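You operate a simulated robot arm through the tools that you are given. There is no shell and no other tool.

You are at the controls of a simulated two-armed robot. One attempt, no reset.

Task
Put two of the yellow packs from the low right shelf of the steel rack on the high right shelf of the steel rack. Open the blue-edged bench door, put the masks box on the blue-edged bench cupboard shelf, then shut the door. Take the blue oblong tub and leave it on the blue-edged bench open shelf. Take the blue scoop and put it on the yellow-edged bench open shelf. Pick up the orange bottle with one hand, pass it to the other hand and put it on the low right shelf of the steel rack. The order is free. Set down upright: masks box, orange bottle.

The check looks at the end state, three seconds after you hand in, the way a careful person would. Anything else that was tipped, shoved, dropped, spilled or broken makes it a failure.

Robot
Two 7-joint arms with two-finger parallel grippers on one trunk, on a base that drives. Base frame: it is fixed to the floor where the robot stands at the start and does not move with it; the origin is under the middle of the robot, x ahead of it, y to its left, z up; the surface under the hand at the start is at about z = 960. Units: mm, rad, N and s.
The left shoulder is at the start at [110, 169, 1506], the right one opposite. With the tool pointing down near the work surface each hand reaches from about 440 to 760 mm from the robot's upright axis, wherever it stands, measured 20 degrees to its own side. Places, roughly: blue oblong tub (7x11x5 cm) [-1200, 1200, 800]; blue scoop (11x11x11 cm) [400, -5300, 900]; blue-edged bench cupboard shelf [-1700, 0, 400]; blue-edged bench door [-2000, 0, 400]; blue-edged bench open shelf [-1700, 1200, 300]; high right shelf of the steel rack [700, 300, 1300]; low right shelf of the steel rack [700, 300, 600]; masks box [-1500, 250, 750]; orange bottle (7x7x18 cm) [400, -4200, 900]; yellow pack (6x4x2 cm) [700, 500, 600]; yellow pack (8x4x2 cm) [700, 0, 600]; yellow pack (9x4x2 cm) [600, -200, 600]; yellow-edged bench open shelf [400, -2300, 300]. Payload 1.57 kg a hand.
Tool frame (each hand has its own): the origin (TCP) lies between the finger pads and is the grasp point; the fingertips stand 30 mm ahead of it; z points along the fingers, y is the line along which they close. Largest opening 80 mm; finger width 17, thickness 12; the body of the gripper, 40 by 82 mm, starts 80 mm behind the TCP.
Orientation is told as [roll, pitch, yaw] about the base's x, y, z axes, in that order, counted from this pose: with the fingers straight down and closing along the base's y, the tool's x points along the base's -x, its y along +y and its z along -z.

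Tools
- The arms move only by the tool move_arm. It takes "left_moves", "right_moves" or both (then of equal length, played together; a hand with none holds still); each is one flat list of numbers, 7 for each row, row after row: the opening, from 0 (shut) to 1 (fully open), then the shift along the base's x, y, z in units of 100 mm (1.0 is 100 mm), then the turn, a rotation vector about the base's x, y, z in units of 90 degrees (1.0 is 90 degrees). In form: [claw, tx, ty, tz, ax, ay, az, claw, tx, ty, tz, ax, ay, az, ...]. A call has 1 to 20 rows; each row is the pose to reach, as a shift and turn from the pose commanded when the call began. A call with a number of a shift or a turn outside -1 to 1 is refused whole. Each row takes 0.2 s and may step no farther than 50 mm and 0.15 rad from the row before; otherwise, or with a gripper value out of range, the whole call is refused. Where a pose cannot be reached the arm comes as near as it can. A force on the tool above 40 N (or 10 N above the force at the start of the call, whichever is more), or a blocked arm, ends the call early, and 0.2 s more pass. Each finger travels about 72 mm/s and halts on what it meets, pressing with about 42 N; the grip force reading is that of the motor and also rises with nothing between the fingers. The clock runs only during rows and for 0.2 s after the last one: add rows that repeat a pose to give the fingers time. It gives the time, the measured TCP pose, the force on the tool (base axes), the opening and the grip force at its end, in the units of the frame above (readings bear some noise), with the torque about the TCP (base axes, N m) and any sound that the robot's microphone picked up.
- Cameras (640 x 400 px; columns grow to the right, rows downward): "scene" is now at [148, 35.3, 1683.3]; the picture's right is [0.47, -0.88, 0.00], its down [-0.69, -0.37, -0.62] and it looks along [0.54, 0.29, -0.79] (base axes); focal length 257 px, centre (320, 200). "left" rides on the left gripper at [72, 7, -122] in its tool frame; the picture's right is [-0.09, 1.00, 0.00], its down [-0.84, -0.08, -0.54] and it looks along [-0.54, -0.05, 0.84] (tool axes); focal length 238 px, centre (320, 200). "right" rides on the right gripper at [72, -6, -122] in its tool frame; the picture's right is [0.09, 1.00, 0.00], its down [-0.84, 0.08, -0.54] and it looks along [-0.54, 0.05, 0.84] (tool axes); focal length 238 px, centre (320, 200).
- snapshot(camera): a new picture of that camera. It takes no simulated time.
- move_column(by): slides the trunk up (or, below 0, down) by that many mm; the arms and the scene camera ride with it, the base frame stays. It gives what a move gives, with no picture.
- steer(legs): drives the robot by 1 to 6 legs, each [ahead, left, turn to the left] in mm, mm and rad, along the robot's own axes; the way and the turn of a leg run together, so that a leg with both is an arc; at most 1500 mm and 3.142 rad a leg. The arms and the cameras ride along, it lands a little off, and it stops where it bumps. It gives what a move gives.
- pan_tilt(pan, tilt): turns the head with the scene camera to pan (to the left, within 1.501 rad either way) and tilt (down, from -0.506 to 1.204), counted from straight ahead of the robot. It gives what a move gives.
- probe_pixels(camera, pixels): for up to 12 pixels [column, row] of the newest picture of that camera ("zoom" is the newest enlarged one), the place [x, y, z] in the base frame of the surface seen there, good to about 2 mm. It takes no simulated time.
- enlarge(camera, box): a new picture of the part [left, top, right, bottom] of that camera's present view, enlarged. It takes no simulated time.
- finish_job(): hands the job in; it is judged then, once.

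Unless the task says otherwise, let go and move clear before handing in.

The tools are called after "Call:" as a command line: name --argument value ..., lists and objects as JSON in quotes. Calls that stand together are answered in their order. move_arm: Moves the arms, as the interface text tells. Its arguments: {"type":"object","properties":{"left_moves":{"type":"array","items":{"type":"number"}},"right_moves":{"type":"array","items":{"type":"number"}}},"required":[]} The other tools are called the same way: move_column (by) slides the trunk up or down; steer (legs) drives the base; pan_tilt (pan, tilt) turns the head that bears the scene camera; snapshot (camera) takes a picture; probe_pixels (camera, pixels) gives the place of the surface under pixels of a picture; enlarge (camera, box) takes an enlarged picture of a part of a camera's view; finish_job () hands the job in.

At the start:

```text
time: 0.0
left_position: [403.0, 435.7, 999.4]
left_ee_rot: [0.001, 0.0, 0.0]
left_ft_force: [0.7, 0.4, 0.2]
left_ft_torque: [0.0, 0.01, 0.0]
left_width: 79.9
left_finger_force: 0.0
right_position: [434.1, -38.5, 999.6]
right_ee_rot: [0.0, -0.002, 0.0]
right_ft_force: [-0.3, 0.2, 0.5]
right_ft_torque: [-0.01, -0.02, -0.01]
right_width: 79.9
right_finger_force: 0.1
trunk travel left (down, up): [-820.0, 70.0]
robot x, y, heading: [-3.5, 0.6, -0.0]
head pan, tilt: [0.492, 0.908]
```

scene: 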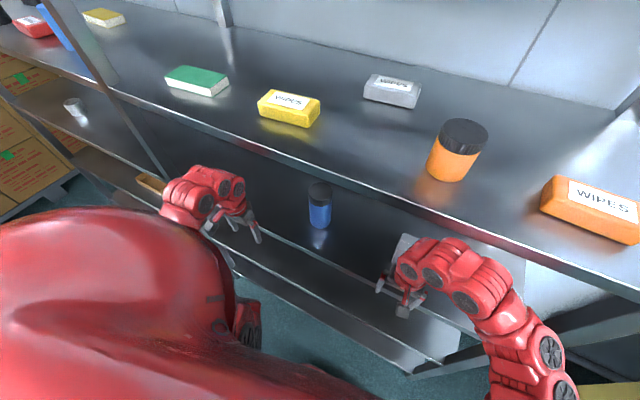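
right: 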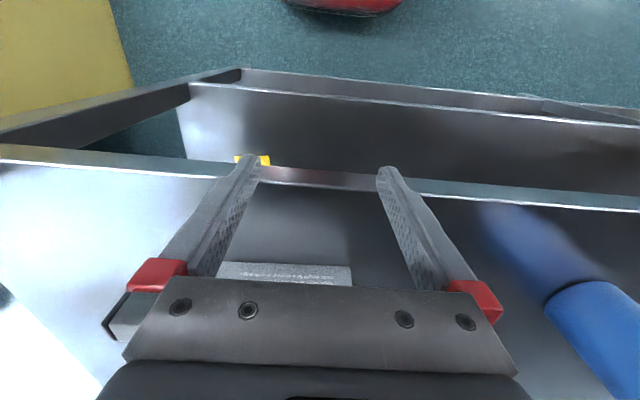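
left: 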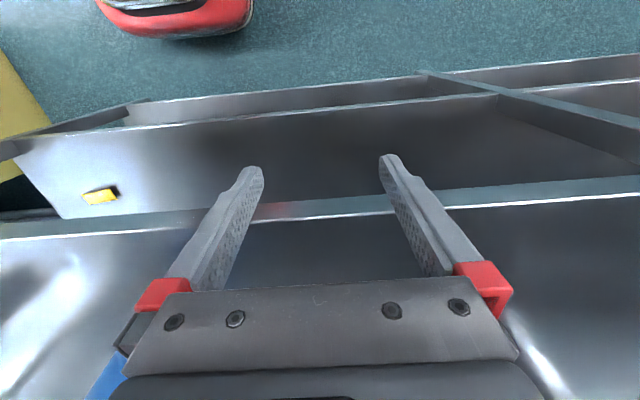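

The scene picture shows the steel rack ahead with a high shelf (wipes packs, orange jar) and lower shelves beneath the grippers. I'll look around with the head first.

Call:
pan_tilt --pan 0 --tilt 0.5

Call:
snapshot --camera "scene"

Call:
pan_tilt --pan 0 --tilt 1.1

Call:
snapshot --camera "scene"

Call:
pan_tilt --pan 1.4 --tilt 0.5

Call:
snapshot --camera "scene"

Call:
pan_tilt --pan -1.4 --tilt 0.3

Call:
snapshot --camera "scene"

```text
time: 0.9
left_position: [403.5, 435.6, 1000.6]
left_ee_rot: [-0.001, 0.0, 0.001]
left_ft_force: [-0.3, 0.3, 0.9]
left_ft_torque: [-0.02, 0.02, -0.03]
left_width: 80.1
left_finger_force: 0.1
right_position: [432.7, -36.4, 1000.5]
right_ee_rot: [-0.002, 0.0, -0.001]
right_ft_force: [0.5, -0.1, -1.2]
right_ft_torque: [0.03, 0.02, 0.01]
right_width: 80.0
right_finger_force: 0.1
trunk travel left (down, up): [-820.0, 70.0]
robot x, y, heading: [2.9, -1.7, -0.0]
head pan, tilt: [0.0, 0.499]
```

```text
taken
```

scene: 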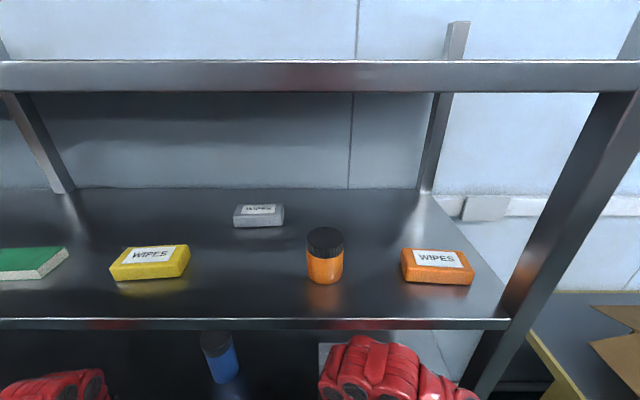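

```text
time: 1.9
left_position: [403.0, 434.6, 999.9]
left_ee_rot: [0.0, 0.001, 0.0]
left_ft_force: [0.3, 0.0, -0.6]
left_ft_torque: [0.05, 0.0, 0.01]
left_width: 80.2
left_finger_force: 0.0
right_position: [432.0, -36.2, 999.9]
right_ee_rot: [0.001, 0.0, -0.001]
right_ft_force: [0.2, -0.6, 0.3]
right_ft_torque: [-0.03, 0.01, 0.01]
right_width: 79.7
right_finger_force: 0.0
trunk travel left (down, up): [-820.0, 70.0]
robot x, y, heading: [0.3, -1.8, -0.001]
head pan, tilt: [0.0, 1.1]
```

```text
taken
```

scene: 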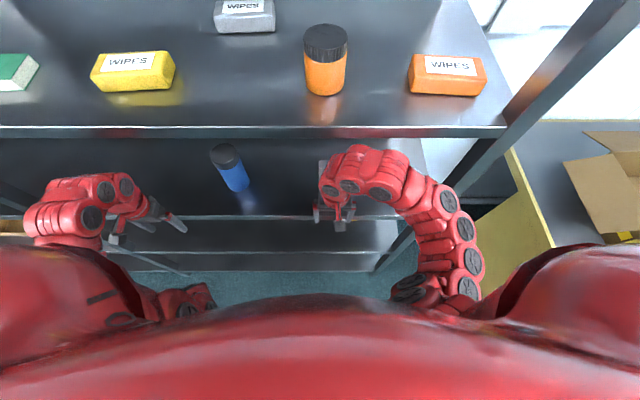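

```text
time: 3.5
left_position: [402.1, 434.4, 999.5]
left_ee_rot: [-0.001, 0.0, 0.0]
left_ft_force: [-0.7, 0.2, -0.1]
left_ft_torque: [-0.01, 0.01, -0.01]
left_width: 79.9
left_finger_force: 0.1
right_position: [432.3, -36.4, 1000.3]
right_ee_rot: [0.0, 0.0, -0.002]
right_ft_force: [0.7, 0.1, 0.4]
right_ft_torque: [0.04, 0.0, 0.02]
right_width: 79.8
right_finger_force: 0.2
trunk travel left (down, up): [-820.0, 70.0]
robot x, y, heading: [2.3, 1.1, -0.003]
head pan, tilt: [1.4, 0.499]
```

```text
taken
```

scene: 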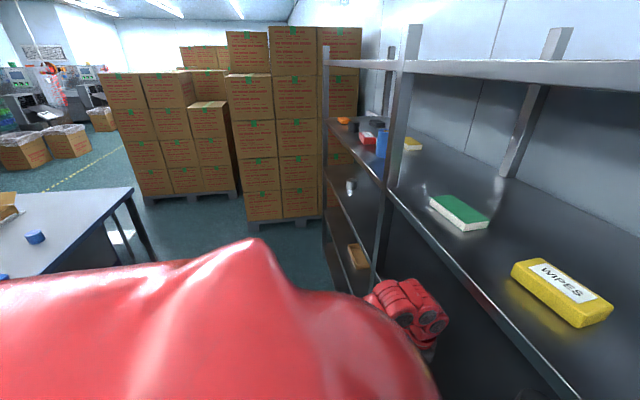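

```text
time: 5.9
left_position: [403.8, 434.8, 999.2]
left_ee_rot: [0.001, 0.0, -0.001]
left_ft_force: [-0.4, 0.1, 0.0]
left_ft_torque: [-0.02, 0.0, -0.02]
left_width: 80.1
left_finger_force: 0.1
right_position: [432.6, -37.7, 999.5]
right_ee_rot: [-0.001, -0.002, 0.0]
right_ft_force: [0.1, 0.5, 0.3]
right_ft_torque: [0.03, 0.0, -0.01]
right_width: 80.0
right_finger_force: 0.0
trunk travel left (down, up): [-820.0, 70.0]
robot x, y, heading: [1.6, -0.7, -0.0]
head pan, tilt: [-1.4, 0.3]
```

```text
taken
```

scene: 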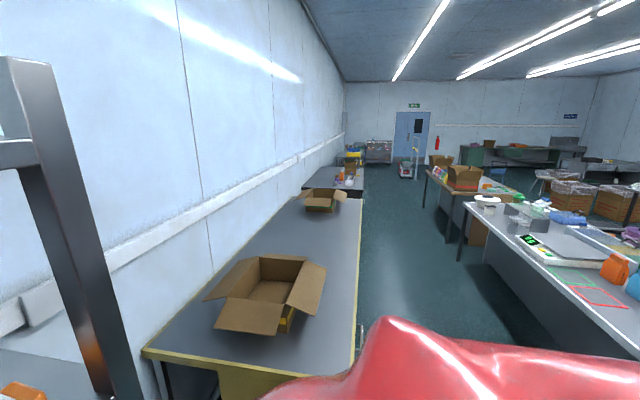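

The rack's upper shelf with wipes packs and jars is visible; I need its coordinates and the lower shelf. I'll re-aim ahead and probe.

Call:
pan_tilt --pan 0.3 --tilt 0.7

Call:
snapshot --camera "scene"

```text
time: 7.7
left_position: [403.2, 435.0, 999.5]
left_ee_rot: [-0.001, 0.001, 0.001]
left_ft_force: [-0.5, -0.6, 0.7]
left_ft_torque: [0.03, -0.01, 0.01]
left_width: 80.0
left_finger_force: 0.1
right_position: [433.7, -36.9, 1001.4]
right_ee_rot: [0.0, 0.0, -0.001]
right_ft_force: [0.4, 0.3, 0.0]
right_ft_torque: [0.0, 0.0, 0.0]
right_width: 80.3
right_finger_force: 0.0
trunk travel left (down, up): [-820.0, 70.0]
robot x, y, heading: [3.8, 2.4, 0.002]
head pan, tilt: [0.3, 0.7]
```

```text
taken
```

scene: 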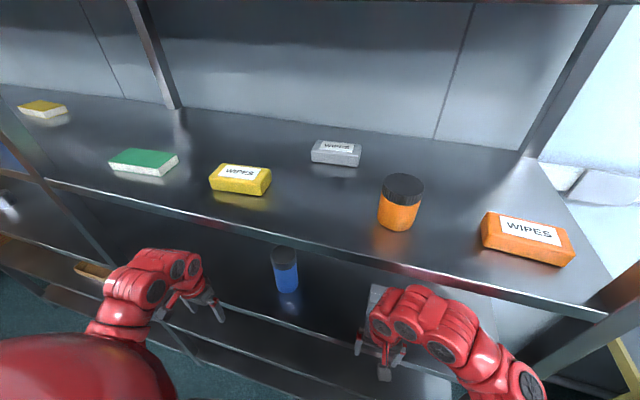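

Call:
probe_pixels --camera "scene" --pixels '[[240, 172], [143, 157], [335, 146], [402, 187], [525, 227], [300, 205], [285, 256], [330, 262], [600, 313], [340, 300], [172, 105], [350, 345]]'

Call:
probe_pixels --camera "scene" --pixels '[[210, 350], [40, 105], [530, 148], [70, 185], [285, 310], [385, 293], [400, 340], [95, 270], [440, 130], [460, 368], [560, 300], [620, 262]]'

```text
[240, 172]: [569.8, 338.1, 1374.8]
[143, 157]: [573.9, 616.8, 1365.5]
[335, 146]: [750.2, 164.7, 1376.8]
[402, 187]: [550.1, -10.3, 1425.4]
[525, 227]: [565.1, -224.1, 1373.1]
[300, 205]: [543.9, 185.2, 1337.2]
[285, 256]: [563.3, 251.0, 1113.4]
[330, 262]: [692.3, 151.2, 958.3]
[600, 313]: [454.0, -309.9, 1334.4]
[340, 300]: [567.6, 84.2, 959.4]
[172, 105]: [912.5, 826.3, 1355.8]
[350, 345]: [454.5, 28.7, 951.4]
```

```text
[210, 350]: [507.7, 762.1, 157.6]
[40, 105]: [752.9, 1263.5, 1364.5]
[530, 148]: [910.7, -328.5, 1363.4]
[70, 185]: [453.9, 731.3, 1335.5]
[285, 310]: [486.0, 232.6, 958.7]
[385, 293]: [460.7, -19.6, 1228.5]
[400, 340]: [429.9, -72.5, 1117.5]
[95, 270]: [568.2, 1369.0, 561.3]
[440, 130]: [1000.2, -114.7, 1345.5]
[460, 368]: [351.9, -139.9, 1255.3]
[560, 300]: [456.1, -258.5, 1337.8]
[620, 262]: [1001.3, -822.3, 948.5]
```

The rack's right bay spans y≈-330..750 with its front edge at x≈454 and shelves at z≈1337, 959, 560, 160. I'll back off and lower the trunk to see the low shelf.

Call:
steer --legs '[[-350, 0, 0]]'

Call:
move_column --by -500

Call:
pan_tilt --pan 0 --tilt 0.5

Call:
snapshot --camera "scene"

Call:
pan_tilt --pan 0.6 --tilt 0.5

Call:
snapshot --camera "scene"

```text
time: 9.9
left_position: [49.3, 435.1, 1000.3]
left_ee_rot: [0.0, 0.001, -0.001]
left_ft_force: [0.4, 0.1, -0.5]
left_ft_torque: [0.0, 0.06, -0.02]
left_width: 80.0
left_finger_force: 0.0
right_position: [80.9, -36.9, 999.6]
right_ee_rot: [0.0, 0.001, 0.0]
right_ft_force: [0.0, 0.6, -0.5]
right_ft_torque: [-0.01, 0.0, -0.03]
right_width: 79.9
right_finger_force: 0.1
trunk travel left (down, up): [-820.0, 70.0]
robot x, y, heading: [-353.1, 1.2, -0.0]
head pan, tilt: [0.3, 0.7]
```

```text
refused: -500 is not a number from -400 to 400
```

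```text
time: 10.7
left_position: [49.9, 434.7, 1000.0]
left_ee_rot: [0.001, 0.0, 0.002]
left_ft_force: [-0.1, 0.5, -0.3]
left_ft_torque: [-0.02, -0.02, 0.0]
left_width: 80.0
left_finger_force: 0.2
right_position: [81.8, -36.7, 998.7]
right_ee_rot: [0.0, -0.001, 0.001]
right_ft_force: [-0.5, 0.0, 0.4]
right_ft_torque: [0.0, -0.02, -0.02]
right_width: 80.0
right_finger_force: 0.1
trunk travel left (down, up): [-820.0, 70.0]
robot x, y, heading: [-352.4, -0.6, -0.001]
head pan, tilt: [0.0, 0.499]
```

```text
taken
```

scene: 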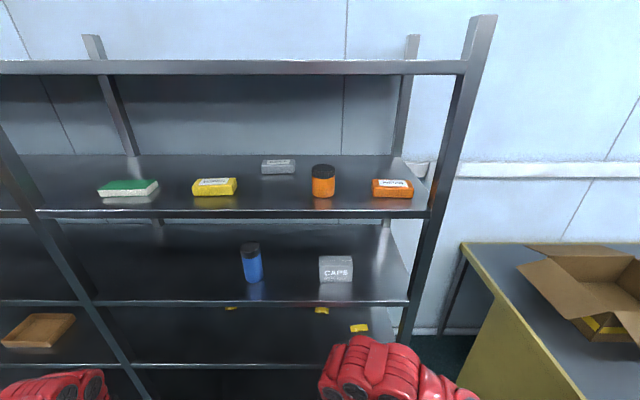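

```text
time: 11.7
left_position: [50.7, 435.4, 1000.4]
left_ee_rot: [-0.001, 0.001, -0.001]
left_ft_force: [-0.3, 0.4, -0.2]
left_ft_torque: [0.0, -0.01, -0.02]
left_width: 80.1
left_finger_force: 0.1
right_position: [80.3, -36.7, 999.8]
right_ee_rot: [-0.002, -0.002, -0.002]
right_ft_force: [0.0, -1.0, 0.3]
right_ft_torque: [0.02, 0.01, -0.02]
right_width: 80.1
right_finger_force: 0.1
trunk travel left (down, up): [-820.0, 70.0]
robot x, y, heading: [-352.3, -0.8, 0.0]
head pan, tilt: [0.6, 0.499]
```

```text
taken
```

scene: 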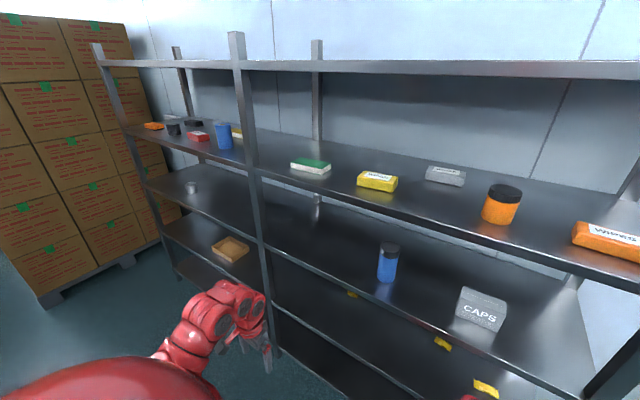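

The low shelf (z≈560) holds the three yellow packs peeking out at about (230,308), (322,311), (360,328) in the straight view. I'll lower the trunk for a better view.

Call:
move_column --by -400

Call:
pan_tilt --pan 0 --tilt 0.6

Call:
snapshot --camera "scene"

```text
time: 15.6
left_position: [50.2, 435.3, 599.6]
left_ee_rot: [0.001, 0.0, 0.0]
left_ft_force: [-0.2, 0.0, 0.1]
left_ft_torque: [-0.03, 0.01, -0.02]
left_width: 80.1
left_finger_force: 0.1
right_position: [80.8, -36.8, 600.2]
right_ee_rot: [0.001, 0.0, 0.0]
right_ft_force: [0.2, -0.2, -0.2]
right_ft_torque: [0.0, 0.0, 0.02]
right_width: 80.0
right_finger_force: 0.1
trunk travel left (down, up): [-420.0, 470.0]
robot x, y, heading: [-352.4, -0.1, 0.003]
head pan, tilt: [0.6, 0.499]
```

```text
time: 16.6
left_position: [50.1, 435.2, 599.1]
left_ee_rot: [0.001, 0.001, 0.001]
left_ft_force: [0.5, -0.8, -0.2]
left_ft_torque: [0.02, -0.05, -0.02]
left_width: 79.9
left_finger_force: 0.1
right_position: [81.4, -37.1, 600.3]
right_ee_rot: [0.001, 0.001, 0.0]
right_ft_force: [0.1, -0.3, -0.5]
right_ft_torque: [0.02, -0.02, 0.0]
right_width: 80.1
right_finger_force: 0.1
trunk travel left (down, up): [-420.0, 470.0]
robot x, y, heading: [-352.8, 3.6, -0.003]
head pan, tilt: [0.0, 0.6]
```

```text
taken
```

scene: 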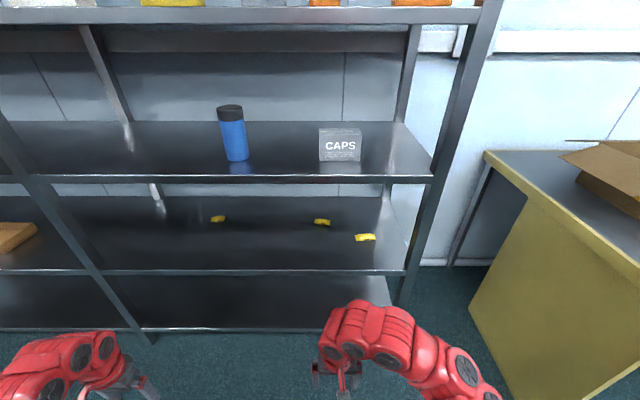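

Call:
enlarge --camera "scene" --box '[180, 180, 440, 340]'

Call:
probe_pixels --camera "scene" --pixels '[[218, 218], [322, 221], [365, 237], [300, 230], [300, 271], [300, 260], [400, 270], [300, 180], [110, 270], [420, 230], [300, 325], [300, 190]]'

```text
2.46 times, centred on (310, 260) of scene
```

zoom: 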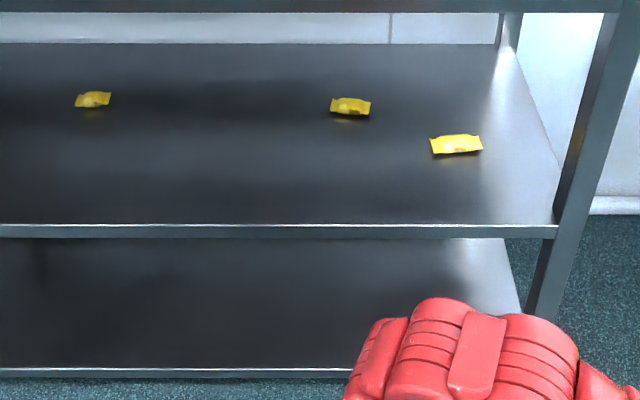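

```text
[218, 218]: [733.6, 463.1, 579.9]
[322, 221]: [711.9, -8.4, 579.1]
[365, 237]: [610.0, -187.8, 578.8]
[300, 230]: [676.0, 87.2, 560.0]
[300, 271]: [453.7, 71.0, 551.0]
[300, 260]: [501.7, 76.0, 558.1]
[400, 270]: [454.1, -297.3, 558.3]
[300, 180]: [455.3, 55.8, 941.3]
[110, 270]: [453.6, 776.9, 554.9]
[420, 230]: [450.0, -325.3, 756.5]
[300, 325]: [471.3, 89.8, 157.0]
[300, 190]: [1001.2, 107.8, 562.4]
```

The low shelf surface is z≈560, its front edge x≈454, and the packs lie at about (610,-188), (712,-8), (734,463) with their long sides along y. I'll raise the hands relative to the trunk and lower the trunk, then test a 90° yaw.

Call:
move_arm --left_moves '[1, 0, 0, 0.5, 0, 0, 0, 1, 0, 0, 1, 0, 0, 0]' --right_moves '[1, 0, 0, 0.5, 0, 0, 0, 1, 0, 0, 1, 0, 0, 0]'

Call:
move_arm --left_moves '[1, 0, 0, 0.5, 0, 0, 0, 1, 0, 0, 1, 0, 0, 0]' --right_moves '[1, 0, 0, 0.5, 0, 0, 0, 1, 0, 0, 1, 0, 0, 0]'

Call:
move_column --by -400

Call:
move_arm --left_moves '[1, 0, 0, 0.5, 0, 0, 0, 1, 0, 0, 1, 0, 0, 0]' --right_moves '[1, 0, 0, 0.5, 0, 0, 0, 1, 0, 0, 1, 0, 0, 0]'

Call:
move_arm --left_moves '[1, 0, 0, 0.5, 0, 0, 0, 1, 0, 0, 1, 0, 0, 0]' --right_moves '[1, 0, 0, 0.5, 0, 0, 0, 1, 0, 0, 1, 0, 0, 0]'

Call:
snapshot --camera "scene"

```text
time: 17.2
left_position: [49.8, 434.0, 608.5]
left_ee_rot: [0.0, -0.007, 0.002]
left_ft_force: [-0.1, 0.0, 0.2]
left_ft_torque: [0.02, 0.03, -0.01]
left_width: 79.8
left_finger_force: 0.1
left hand out of reach, approached as far as the arm can: row 1, 2
right_position: [47.3, -52.5, 654.6]
right_ee_rot: [0.035, -0.021, 0.001]
right_ft_force: [-0.5, -1.1, -0.6]
right_ft_torque: [0.03, -0.02, 0.05]
right_width: 80.1
right_finger_force: 0.0
right hand out of reach, approached as far as the arm can: row 1, 2
trunk travel left (down, up): [-420.0, 470.0]
robot x, y, heading: [-354.3, 2.9, -0.002]
head pan, tilt: [0.0, 0.6]
```

```text
time: 17.8
left_position: [48.8, 434.6, 607.5]
left_ee_rot: [0.002, -0.004, 0.002]
left_ft_force: [0.1, 0.4, -0.1]
left_ft_torque: [-0.02, 0.01, -0.01]
left_width: 80.1
left_finger_force: 0.0
left hand out of reach, approached as far as the arm can: row 1, 2
right_position: [41.9, -50.1, 711.9]
right_ee_rot: [0.103, -0.003, -0.058]
right_ft_force: [-0.3, -1.0, 0.2]
right_ft_torque: [0.05, 0.0, 0.0]
right_width: 80.2
right_finger_force: 0.1
right hand out of reach, approached as far as the arm can: row 1, 2
trunk travel left (down, up): [-420.0, 470.0]
robot x, y, heading: [-354.3, 0.7, 0.003]
head pan, tilt: [0.0, 0.6]
```

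```text
time: 21.6
left_position: [48.9, 434.7, 206.8]
left_ee_rot: [0.0, -0.003, 0.0]
left_ft_force: [0.0, -0.2, 0.7]
left_ft_torque: [0.04, 0.05, 0.01]
left_width: 80.3
left_finger_force: 0.1
right_position: [42.0, -50.5, 310.9]
right_ee_rot: [0.104, -0.002, -0.058]
right_ft_force: [0.3, 0.0, 0.2]
right_ft_torque: [0.02, 0.01, 0.01]
right_width: 80.1
right_finger_force: 0.1
trunk travel left (down, up): [-20.0, 870.0]
robot x, y, heading: [-350.7, 1.2, 0.001]
head pan, tilt: [0.0, 0.6]
```

```text
time: 22.2
left_position: [49.6, 434.9, 207.3]
left_ee_rot: [0.0, -0.006, 0.003]
left_ft_force: [-0.2, 0.1, -0.4]
left_ft_torque: [0.01, -0.01, 0.02]
left_width: 80.2
left_finger_force: 0.0
left hand out of reach, approached as far as the arm can: row 1, 2
right_position: [11.6, -47.1, 397.6]
right_ee_rot: [0.16, -0.001, -0.08]
right_ft_force: [0.7, 0.2, -0.3]
right_ft_torque: [0.03, 0.03, 0.01]
right_width: 80.2
right_finger_force: 0.0
right hand out of reach, approached as far as the arm can: row 1, 2
trunk travel left (down, up): [-20.0, 870.0]
robot x, y, heading: [-348.6, -1.0, -0.002]
head pan, tilt: [0.0, 0.6]
```

```text
time: 22.8
left_position: [49.9, 433.7, 207.9]
left_ee_rot: [0.0, -0.005, 0.0]
left_ft_force: [-0.5, -0.2, -0.2]
left_ft_torque: [-0.03, 0.02, 0.0]
left_width: 80.1
left_finger_force: 0.1
left hand out of reach, approached as far as the arm can: row 1, 2
right_position: [-26.8, -60.5, 454.5]
right_ee_rot: [0.169, -0.008, -0.083]
right_ft_force: [-0.6, -1.1, 0.0]
right_ft_torque: [-0.01, -0.03, 0.0]
right_width: 79.8
right_finger_force: 0.1
right hand out of reach, approached as far as the arm can: row 1, 2
trunk travel left (down, up): [-20.0, 870.0]
robot x, y, heading: [-352.7, 0.4, -0.001]
head pan, tilt: [0.0, 0.6]
```

```text
taken
```

scene: 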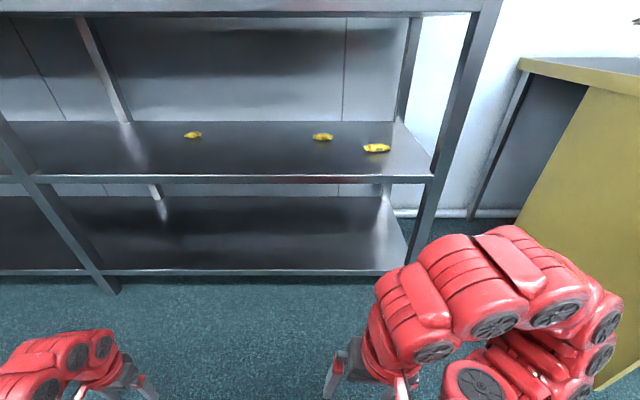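

Tool-down hands can't rise near shoulder height, so I'll need a forward-tilted tool inside the shelf. I'll measure the packs (at (322,137), (376,148), (193,134)) closely first.

Call:
enlarge --camera "scene" --box '[290, 117, 418, 197]'

Call:
probe_pixels --camera "zoom" --pixels '[[120, 95], [135, 100], [160, 98], [190, 102], [205, 100], [215, 98], [375, 155], [390, 158], [430, 155], [470, 155], [485, 153], [430, 175]]'

Call:
enlarge --camera "scene" --box '[160, 114, 224, 154]'

```text
5.00 times, centred on (354, 157) of scene
```

zoom: 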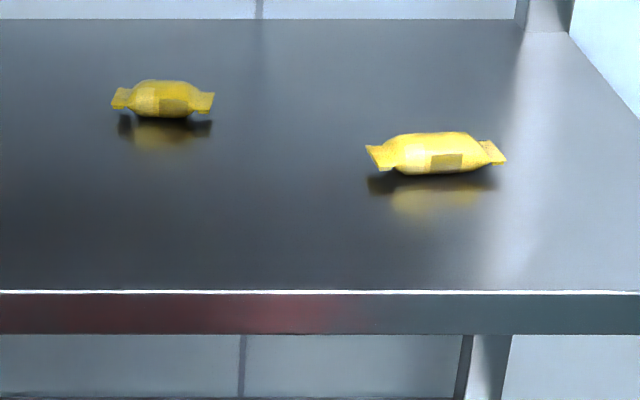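

```text
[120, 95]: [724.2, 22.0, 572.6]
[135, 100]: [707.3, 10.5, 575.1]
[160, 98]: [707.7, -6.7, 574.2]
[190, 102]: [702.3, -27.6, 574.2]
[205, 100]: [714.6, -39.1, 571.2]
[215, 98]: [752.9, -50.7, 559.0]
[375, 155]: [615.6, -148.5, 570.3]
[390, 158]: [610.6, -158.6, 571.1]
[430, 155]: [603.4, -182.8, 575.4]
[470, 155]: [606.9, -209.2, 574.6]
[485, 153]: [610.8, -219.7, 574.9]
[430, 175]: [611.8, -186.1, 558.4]
```

```text
10.00 times, centred on (192, 134) of scene
```

zoom: 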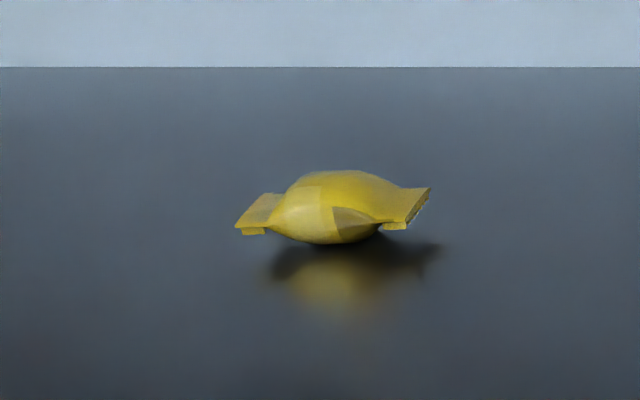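

The packs are candy-shaped, about 70 mm long along y (pack 2 from y≈27 to -45), so a forward-tilted tool closing along y can hold packs 1 and 2. I'll pitch both tools forward in steps, starting with a small test.

Call:
move_arm --left_moves '[1, 0.3, 0, 0.2, 0, -0.08, 0, 1, 0.6, 0, 0.4, 0, -0.16, 0, 1, 0.9, 0, 0.7, 0, -0.2, 0]' --right_moves '[1, 0.3, 0, -0.3, 0, -0.08, 0, 1, 0.6, 0, -0.6, 0, -0.16, 0, 1, 0.9, 0, -0.8, 0, -0.2, 0]'

Call:
snapshot --camera "scene"

```text
time: 23.6
left_position: [139.1, 433.3, 279.4]
left_ee_rot: [0.0, -0.319, 0.001]
left_ft_force: [-0.5, 0.4, -0.2]
left_ft_torque: [0.02, 0.02, 0.0]
left_width: 80.1
left_finger_force: 0.0
right_position: [15.5, -43.5, 480.8]
right_ee_rot: [0.215, -0.222, -0.097]
right_ft_force: [0.9, -0.6, 0.4]
right_ft_torque: [0.0, 0.0, -0.04]
right_width: 79.9
right_finger_force: 0.1
right hand out of reach, approached as far as the arm can: row 1, 2, 3
trunk travel left (down, up): [-20.0, 870.0]
robot x, y, heading: [-350.2, -2.3, 0.002]
head pan, tilt: [0.0, 0.6]
```

```text
taken
```

scene: 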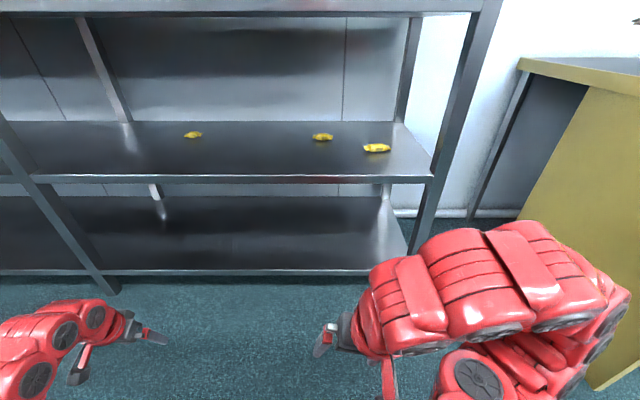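

The left arm follows well; the right arm is in a cramped configuration (479 mm high, near its body). I'll pull the right hand forward and down to recover.

Call:
move_arm --right_moves '[1, 0.4, 0, -0.3, 0, 0, 0, 1, 0.7, 0, -0.6, 0, 0, 0, 1, 1, 0, -1, 0, 0, 0, 1, 1, 0, -1, 0, 0, 0]'

Call:
move_arm --right_moves '[1, 0.4, 0, -0.3, 0, 0, 0, 1, 0.7, 0, -0.6, 0, 0, 0, 1, 1, 0, -1, 0, 0, 0, 1, 1, 0, -1, 0, 0, 0]'

Call:
snapshot --camera "scene"

```text
time: 24.6
left_position: [139.1, 433.4, 279.0]
left_ee_rot: [0.0, -0.32, 0.002]
left_ft_force: [-0.4, 0.1, 0.6]
left_ft_torque: [-0.01, -0.02, 0.0]
left_width: 80.0
left_finger_force: 0.0
right_position: [117.3, -49.7, 382.8]
right_ee_rot: [0.215, -0.224, -0.098]
right_ft_force: [0.5, 0.1, -0.3]
right_ft_torque: [-0.01, 0.0, -0.01]
right_width: 80.0
right_finger_force: 0.0
trunk travel left (down, up): [-20.0, 870.0]
robot x, y, heading: [-349.3, 1.9, -0.001]
head pan, tilt: [0.0, 0.6]
```

```text
time: 25.6
left_position: [139.4, 434.3, 277.5]
left_ee_rot: [0.001, -0.32, 0.001]
left_ft_force: [-0.6, -0.1, 0.8]
left_ft_torque: [-0.04, -0.01, -0.03]
left_width: 79.7
left_finger_force: 0.0
right_position: [213.5, -50.1, 281.3]
right_ee_rot: [0.215, -0.222, -0.1]
right_ft_force: [-0.7, -0.4, -0.4]
right_ft_torque: [0.01, 0.02, 0.01]
right_width: 80.2
right_finger_force: 0.0
trunk travel left (down, up): [-20.0, 870.0]
robot x, y, heading: [-350.5, 3.0, -0.004]
head pan, tilt: [0.0, 0.6]
```

```text
taken
```

scene: 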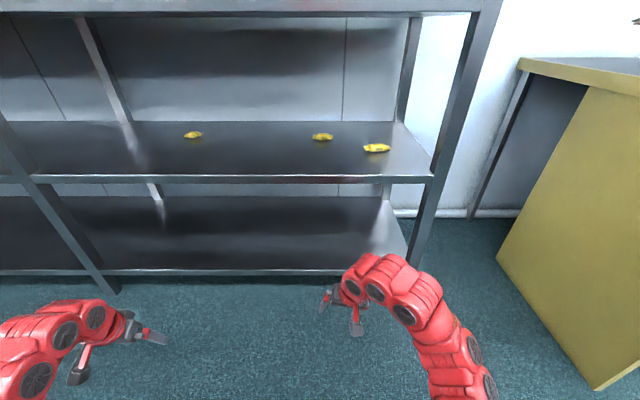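

Right arm is recovered. Now I'll bring both hands to a symmetric pose with the tools pitched about 45° forward.

Call:
move_arm --left_moves '[1, 0.12, -0.22, 0.32, 0, -0.034, 0, 1, 0.25, -0.44, 0.63, 0, -0.068, 0, 1, 0.37, -0.66, 0.95, 0, -0.102, 0]' --right_moves '[1, 0.04, -0.2, 0.32, -0.045, -0.041, 0.011, 1, 0.08, -0.41, 0.63, -0.09, -0.082, 0.022, 1, 0.12, -0.62, 0.95, -0.134, -0.123, 0.034]'

Call:
move_arm --left_moves '[1, 0.12, -0.22, 0.32, 0, -0.034, 0, 1, 0.25, -0.44, 0.63, 0, -0.068, 0, 1, 0.37, -0.66, 0.95, 0, -0.102, 0]' --right_moves '[1, 0.04, -0.2, 0.32, 0, -0.041, 0, 1, 0.08, -0.41, 0.63, 0, -0.082, 0, 1, 0.12, -0.62, 0.95, 0, -0.123, 0]'

Call:
move_arm --left_moves '[1, 0.12, -0.22, 0.32, 0, -0.034, 0, 1, 0.25, -0.44, 0.63, 0, -0.068, 0, 1, 0.37, -0.66, 0.95, 0, -0.102, 0]' --right_moves '[1, 0.04, -0.2, 0.32, 0, -0.041, 0, 1, 0.08, -0.41, 0.63, 0, -0.082, 0, 1, 0.12, -0.62, 0.95, 0, -0.123, 0]'

Call:
snapshot --camera "scene"

```text
time: 26.4
left_position: [174.1, 367.5, 374.0]
left_ee_rot: [-0.001, -0.479, 0.002]
left_ft_force: [-0.4, 0.5, 0.5]
left_ft_torque: [-0.04, 0.03, 0.0]
left_width: 79.8
left_finger_force: 0.1
right_position: [217.0, -98.7, 360.7]
right_ee_rot: [0.014, -0.438, 0.025]
right_ft_force: [-0.2, -0.7, -0.1]
right_ft_torque: [0.02, 0.0, -0.01]
right_width: 79.9
right_finger_force: 0.1
right hand out of reach, approached as far as the arm can: row 3
trunk travel left (down, up): [-20.0, 870.0]
robot x, y, heading: [-352.2, -0.2, 0.006]
head pan, tilt: [0.0, 0.6]
```

```text
time: 27.2
left_position: [212.1, 301.4, 469.3]
left_ee_rot: [-0.002, -0.641, 0.002]
left_ft_force: [-0.2, 0.6, -0.9]
left_ft_torque: [0.01, -0.02, -0.02]
left_width: 79.8
left_finger_force: 0.0
right_position: [229.9, -161.7, 459.2]
right_ee_rot: [-0.006, -0.619, 0.028]
right_ft_force: [-0.5, -0.4, 0.0]
right_ft_torque: [-0.01, 0.01, -0.04]
right_width: 79.8
right_finger_force: 0.0
right hand out of reach, approached as far as the arm can: row 1
trunk travel left (down, up): [-20.0, 870.0]
robot x, y, heading: [-352.8, 3.4, 0.001]
head pan, tilt: [0.0, 0.6]
```

```text
time: 28.0
left_position: [251.5, 236.5, 566.6]
left_ee_rot: [-0.002, -0.8, 0.002]
left_ft_force: [-0.8, 0.7, 0.3]
left_ft_torque: [0.01, -0.02, -0.03]
left_width: 79.8
left_finger_force: 0.0
right_position: [243.0, -223.8, 553.9]
right_ee_rot: [-0.013, -0.813, 0.033]
right_ft_force: [0.5, -0.4, 0.1]
right_ft_torque: [-0.01, -0.04, 0.0]
right_width: 79.8
right_finger_force: 0.1
trunk travel left (down, up): [-20.0, 870.0]
robot x, y, heading: [-351.9, -2.4, 0.0]
head pan, tilt: [0.0, 0.6]
```

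```text
taken
```

scene: 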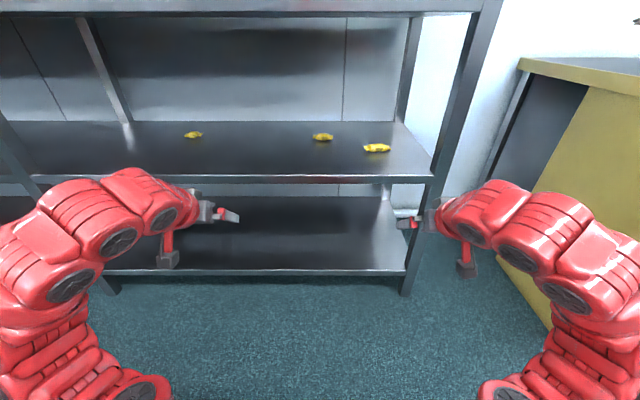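

Both hands are now symmetric, pitched about 46° forward. I'll probe the arm outline to check clearance in the 560–925 gap.

Call:
probe_pixels --camera "scene" --pixels '[[130, 172], [190, 195], [70, 190], [20, 230], [500, 185], [560, 200], [620, 240], [450, 205], [130, 385], [10, 300], [633, 300], [100, 240]]'

Call:
snapshot --camera "left"

Call:
snapshot --camera "right"

```text
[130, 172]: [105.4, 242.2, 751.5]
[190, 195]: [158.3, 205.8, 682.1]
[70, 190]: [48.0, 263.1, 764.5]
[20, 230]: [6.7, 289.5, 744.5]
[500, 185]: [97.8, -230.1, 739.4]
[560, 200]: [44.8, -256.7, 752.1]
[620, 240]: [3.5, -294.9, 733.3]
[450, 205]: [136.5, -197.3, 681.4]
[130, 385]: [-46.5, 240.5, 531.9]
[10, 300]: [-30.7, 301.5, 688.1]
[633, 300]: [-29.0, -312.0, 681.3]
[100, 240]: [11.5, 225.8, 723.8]
```

```text
taken
```

left: 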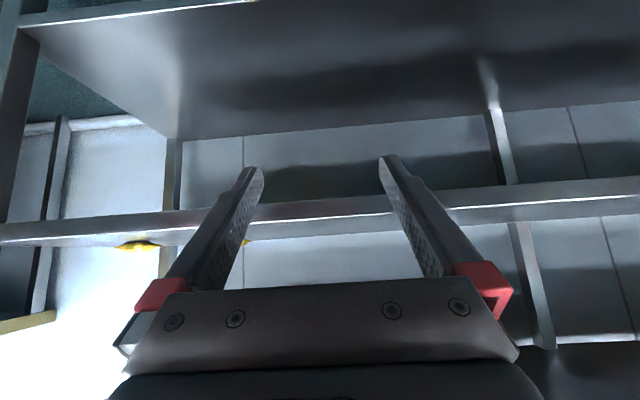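

```text
taken
```

right: 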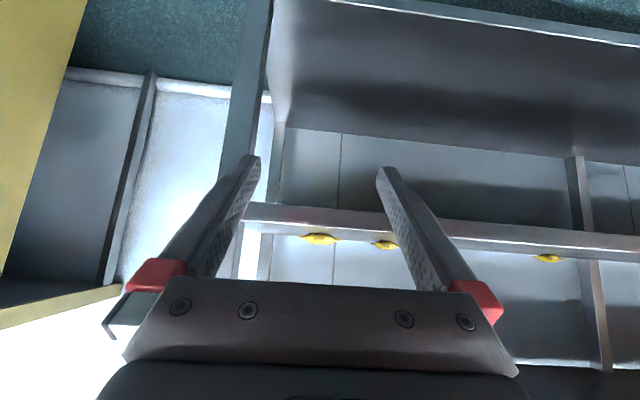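

Arm tops are only ~205 mm above the TCP, so they fit the gap. I'll extend both hands forward, pitch them a bit flatter (better pad coverage), equalise, raise the trunk to enter above the packs and shift the base left.

Call:
move_arm --left_moves '[1, 0.31, 0, -0.02, 0, -0.064, 0, 1, 0.62, 0, -0.04, 0, -0.128, 0, 1, 0.93, 0, -0.06, 0, -0.19, 0]' --right_moves '[1, 0.27, -0.03, 0.02, 0, -0.061, -0.007, 1, 0.54, -0.06, 0.04, 0, -0.122, -0.014, 1, 0.81, -0.1, 0.06, 0, -0.183, -0.02]'

Call:
move_column --by 90

Call:
steer --legs '[[0, 226, 0]]'

Call:
snapshot --camera "scene"

```text
time: 28.8
left_position: [343.9, 236.6, 559.7]
left_ee_rot: [-0.003, -1.099, 0.003]
left_ft_force: [0.1, 0.0, 1.1]
left_ft_torque: [0.01, -0.02, 0.04]
left_width: 79.9
left_finger_force: 0.0
right_position: [324.1, -234.5, 561.4]
right_ee_rot: [-0.025, -1.097, 0.008]
right_ft_force: [0.0, -0.2, -0.3]
right_ft_torque: [0.0, 0.02, 0.01]
right_width: 80.1
right_finger_force: 0.1
trunk travel left (down, up): [-20.0, 870.0]
robot x, y, heading: [-351.9, 0.5, 0.001]
head pan, tilt: [0.0, 0.6]
```

```text
time: 30.1
left_position: [344.9, 236.6, 649.6]
left_ee_rot: [-0.001, -1.097, 0.001]
left_ft_force: [-0.3, 0.2, -0.1]
left_ft_torque: [0.0, 0.0, -0.01]
left_width: 80.1
left_finger_force: 0.1
right_position: [323.0, -234.2, 650.7]
right_ee_rot: [-0.022, -1.098, 0.008]
right_ft_force: [-0.7, -0.1, 0.2]
right_ft_torque: [-0.03, 0.0, -0.03]
right_width: 79.8
right_finger_force: 0.0
trunk travel left (down, up): [-110.0, 780.0]
robot x, y, heading: [-352.6, -0.7, 0.002]
head pan, tilt: [0.0, 0.6]
```

```text
time: 31.8
left_position: [343.6, 466.6, 649.7]
left_ee_rot: [-0.001, -1.1, 0.002]
left_ft_force: [0.2, -0.4, -0.2]
left_ft_torque: [0.0, -0.02, 0.01]
left_width: 79.8
left_finger_force: 0.0
right_position: [321.3, -3.8, 651.2]
right_ee_rot: [-0.023, -1.097, 0.009]
right_ft_force: [0.3, 0.0, -0.1]
right_ft_torque: [-0.01, 0.03, -0.02]
right_width: 80.3
right_finger_force: 0.1
trunk travel left (down, up): [-110.0, 780.0]
robot x, y, heading: [-351.5, 234.4, 0.002]
head pan, tilt: [0.0, 0.6]
```

```text
taken
```

scene: 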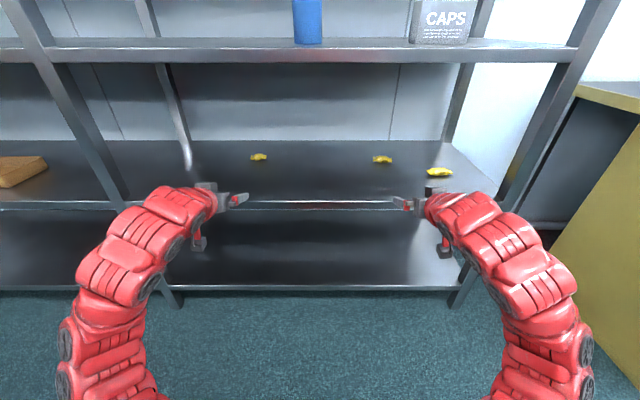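

Both hands are lined up in y with packs 1 and 2. I'll measure the packs from this new viewpoint.

Call:
enlarge --camera "scene" --box '[226, 137, 290, 177]'

Call:
probe_pixels --camera "zoom" --pixels '[[245, 200], [260, 195], [300, 190], [330, 190], [370, 190], [395, 190], [320, 170], [320, 210]]'

Call:
enlarge --camera "scene" --box '[350, 140, 414, 180]'

Call:
probe_pixels --camera "zoom" --pixels '[[240, 190], [260, 190], [290, 195], [320, 195], [350, 200], [380, 195], [410, 200], [320, 170], [320, 220]]'

```text
10.00 times, centred on (258, 157) of scene
```

zoom: 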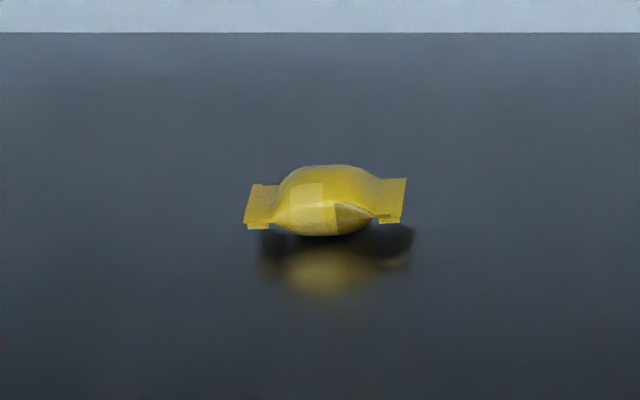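

```text
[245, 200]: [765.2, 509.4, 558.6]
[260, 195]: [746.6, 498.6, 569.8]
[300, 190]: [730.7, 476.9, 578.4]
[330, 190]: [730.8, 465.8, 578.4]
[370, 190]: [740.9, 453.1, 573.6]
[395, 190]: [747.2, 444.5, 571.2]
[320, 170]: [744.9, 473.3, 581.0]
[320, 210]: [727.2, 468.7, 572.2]
```

```text
10.00 times, centred on (382, 160) of scene
```

zoom: 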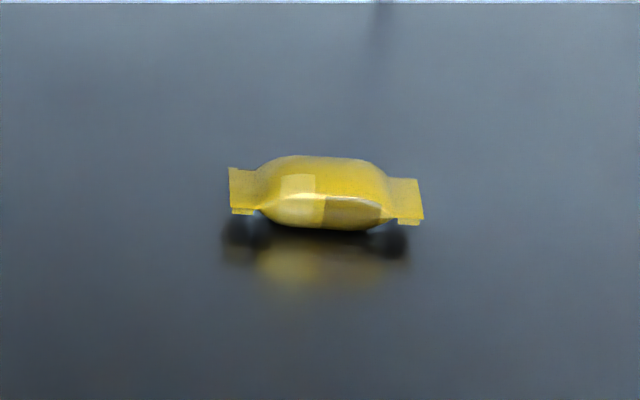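

```text
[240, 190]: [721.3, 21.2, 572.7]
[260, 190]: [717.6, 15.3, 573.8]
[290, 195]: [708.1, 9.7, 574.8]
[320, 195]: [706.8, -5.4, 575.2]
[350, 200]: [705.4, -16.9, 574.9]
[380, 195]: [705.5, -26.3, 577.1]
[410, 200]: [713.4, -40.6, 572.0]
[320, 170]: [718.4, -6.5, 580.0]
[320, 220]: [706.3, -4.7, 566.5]
```

Pack 1's centre is about (746,472), 64 mm long; pack 2's is about (718,-10), ~72 mm, yawed about -7°. I'll adjust the hands accordingly and drive in above them.

Call:
move_arm --left_moves '[1, 0.06, 0.05, 0, 0, 0, 0]' --right_moves '[1, 0, -0.06, 0, 0.014, 0, -0.08]'

Call:
steer --legs '[[375, 0, 0]]'

Call:
snapshot --camera "left"

Call:
snapshot --camera "right"

Call:
snapshot --camera "scene"

```text
time: 32.2
left_position: [349.8, 471.3, 649.6]
left_ee_rot: [-0.002, -1.099, 0.001]
left_ft_force: [-0.5, -0.2, -0.8]
left_ft_torque: [-0.03, -0.01, 0.02]
left_width: 80.2
left_finger_force: 0.1
right_position: [323.2, -9.3, 652.2]
right_ee_rot: [0.025, -1.096, -0.16]
right_ft_force: [-0.2, -0.4, -0.2]
right_ft_torque: [0.0, 0.0, 0.05]
right_width: 80.0
right_finger_force: 0.0
trunk travel left (down, up): [-110.0, 780.0]
robot x, y, heading: [-350.7, 231.1, 0.001]
head pan, tilt: [0.0, 0.6]
```

```text
time: 34.6
left_position: [730.3, 469.7, 650.8]
left_ee_rot: [-0.001, -1.1, 0.0]
left_ft_force: [0.5, 0.2, -0.4]
left_ft_torque: [0.01, -0.02, 0.02]
left_width: 80.1
left_finger_force: 0.1
right_position: [704.2, -10.3, 651.1]
right_ee_rot: [0.024, -1.097, -0.16]
right_ft_force: [-0.4, -0.3, 0.1]
right_ft_torque: [-0.06, 0.0, 0.0]
right_width: 80.1
right_finger_force: 0.1
trunk travel left (down, up): [-110.0, 780.0]
robot x, y, heading: [29.5, 231.4, 0.001]
head pan, tilt: [0.0, 0.6]
```

```text
taken
```

left: 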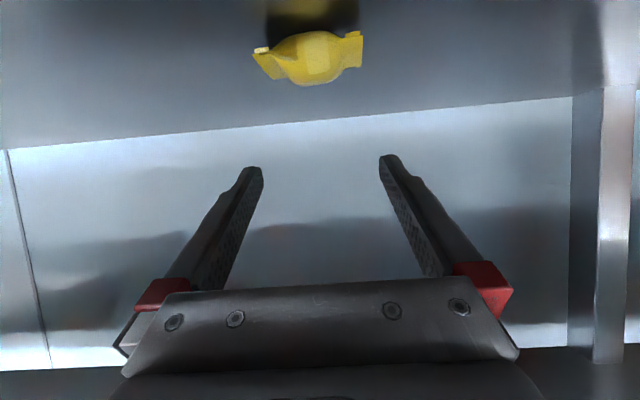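

```text
taken
```

right: 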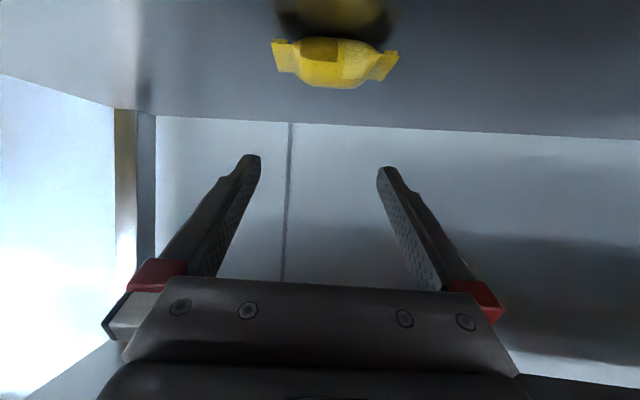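

```text
taken
```

scene: 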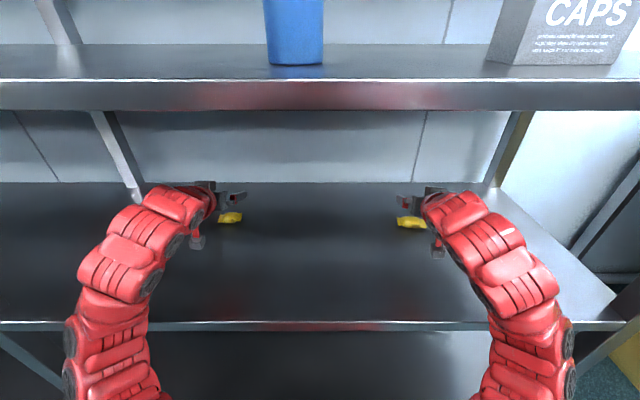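

The packs are in view between/below the fingers (left cam around (308,58), right cam around (335,62)). I'll probe the flap ends for precise alignment.

Call:
probe_pixels --camera "left" --pixels '[[259, 60], [266, 70], [350, 48], [358, 40], [308, 45], [308, 75], [300, 60]]'

Call:
probe_pixels --camera "right" --pixels '[[276, 48], [280, 65], [392, 58], [383, 75], [335, 45], [335, 80], [330, 62]]'

```text
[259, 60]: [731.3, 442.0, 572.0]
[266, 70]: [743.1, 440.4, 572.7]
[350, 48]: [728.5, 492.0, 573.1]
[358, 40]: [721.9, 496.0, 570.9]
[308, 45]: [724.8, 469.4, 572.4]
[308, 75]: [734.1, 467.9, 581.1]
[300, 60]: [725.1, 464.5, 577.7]
```

```text
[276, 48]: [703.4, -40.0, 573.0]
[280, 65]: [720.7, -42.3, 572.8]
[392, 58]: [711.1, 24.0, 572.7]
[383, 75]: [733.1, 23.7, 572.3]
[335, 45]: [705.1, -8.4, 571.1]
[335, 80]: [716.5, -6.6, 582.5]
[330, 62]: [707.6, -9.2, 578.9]
```

Pack 1 is centred near (739,469) yawed about +6°, pack 2 near (718,-9). Correct the left hand slightly, then lower both together.

Call:
move_arm --left_moves '[1, -0.07, 0, 0, 0, 0, 0.064, 1, -0.07, 0, -0.25, 0, 0, 0.064, 1, -0.07, 0, -0.45, 0, 0, 0.064, 1, -0.07, 0, -0.57, 0, 0, 0.064, 1, -0.07, 0, -0.65, 0, 0, 0.064, 1, -0.07, 0, -0.65, 0, 0, 0.064]' --right_moves '[1, 0, 0.01, 0, 0, 0, 0, 1, 0, 0.01, -0.25, 0, 0, 0, 1, 0, 0.01, -0.45, 0, 0, 0, 1, 0, 0.01, -0.57, 0, 0, 0, 1, 0, 0.01, -0.65, 0, 0, 0, 1, 0, 0.01, -0.65, 0, 0, 0]'

Call:
snapshot --camera "left"

Call:
snapshot --camera "right"

```text
time: 36.0
left_position: [720.4, 469.8, 586.8]
left_ee_rot: [-0.001, -1.104, 0.102]
left_ft_force: [-1.5, 0.4, -0.4]
left_ft_torque: [0.01, 0.0, 0.01]
left_width: 80.1
left_finger_force: 0.0
right_position: [700.8, -9.0, 587.1]
right_ee_rot: [0.027, -1.102, -0.165]
right_ft_force: [-0.1, 0.9, 0.3]
right_ft_torque: [0.01, -0.01, 0.01]
right_width: 79.9
right_finger_force: 0.0
trunk travel left (down, up): [-110.0, 780.0]
robot x, y, heading: [27.7, 230.3, 0.001]
head pan, tilt: [0.0, 0.6]
```

```text
taken
```

left: 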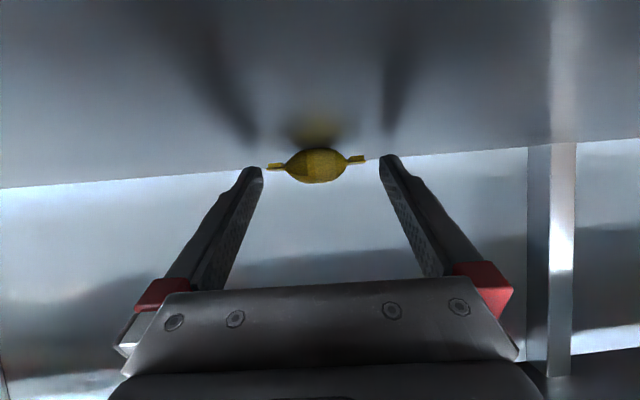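

```text
taken
```

right: 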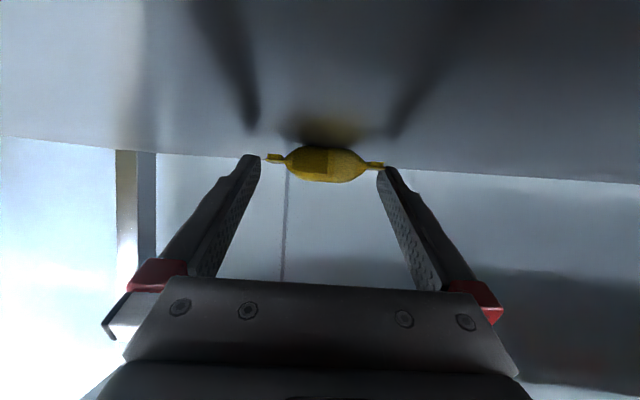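

Pack 1 (267–364 px) fits in the left fingers, but pack 2 (263–384 px) is about 80 mm wide, too wide for the right hand this way. I'll close the left on pack 1 only and lift both hands slightly (right straight up).

Call:
move_arm --left_moves '[0, 0, 0, 0, 0, 0, 0, 0, 0, 0, 0, 0, 0, 0, 0, 0, 0, 0, 0, 0, 0]'

Call:
snapshot --camera "left"

```text
time: 36.8
left_position: [721.3, 470.5, 587.1]
left_ee_rot: [-0.001, -1.103, 0.104]
left_ft_force: [1.1, 0.6, 0.3]
left_ft_torque: [0.01, -0.03, -0.02]
left_width: 58.7
left_finger_force: 41.5
right_position: [701.0, -8.3, 587.9]
right_ee_rot: [0.026, -1.102, -0.163]
right_ft_force: [0.4, 0.3, 1.3]
right_ft_torque: [0.01, 0.0, 0.01]
right_width: 79.9
right_finger_force: 0.0
trunk travel left (down, up): [-110.0, 780.0]
robot x, y, heading: [26.7, 233.0, 0.003]
head pan, tilt: [0.0, 0.6]
```

```text
taken
```

left: 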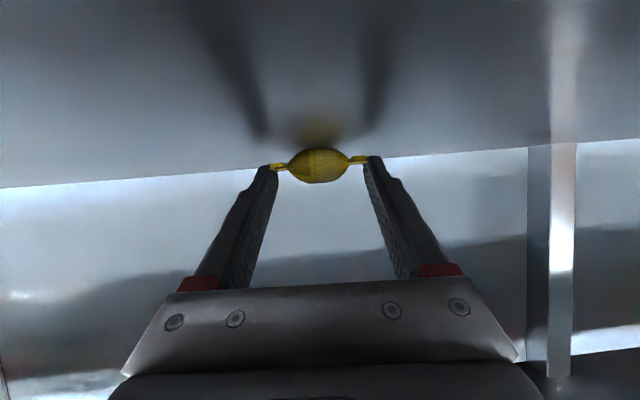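

Pack 1 is gripped at 58.7 mm, so by the same pixel scale pack 2 is about 73 mm and does fit. I'll shift the right hand +2 mm in y and close.

Call:
move_arm --right_moves '[1, 0, 0.02, 0, 0, 0, 0, 1, 0, 0.02, 0, 0, 0, 0, 0, 0, 0.02, 0, 0, 0, 0, 0, 0, 0.02, 0, 0, 0, 0, 0, 0, 0.02, 0, 0, 0, 0]'

Call:
snapshot --camera "right"

```text
time: 38.0
left_position: [721.2, 470.1, 586.7]
left_ee_rot: [-0.005, -1.104, 0.103]
left_ft_force: [0.1, 0.2, 1.6]
left_ft_torque: [0.03, -0.01, -0.02]
left_width: 58.5
left_finger_force: 42.5
right_position: [701.4, -6.7, 587.9]
right_ee_rot: [0.028, -1.1, -0.163]
right_ft_force: [0.8, 0.3, -0.5]
right_ft_torque: [-0.01, 0.0, 0.01]
right_width: 70.2
right_finger_force: 41.9
trunk travel left (down, up): [-110.0, 780.0]
robot x, y, heading: [29.9, 228.4, 0.001]
head pan, tilt: [0.0, 0.6]
```

```text
taken
```

right: 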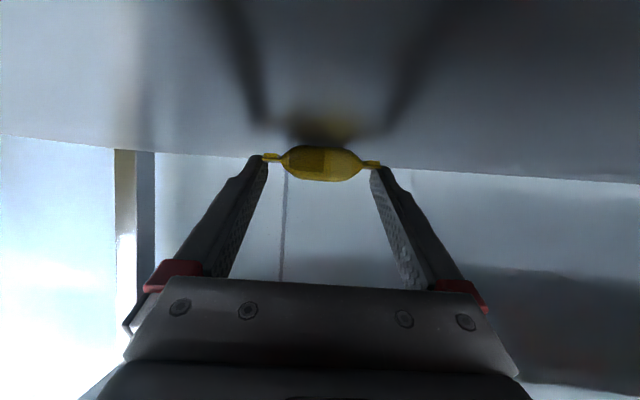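

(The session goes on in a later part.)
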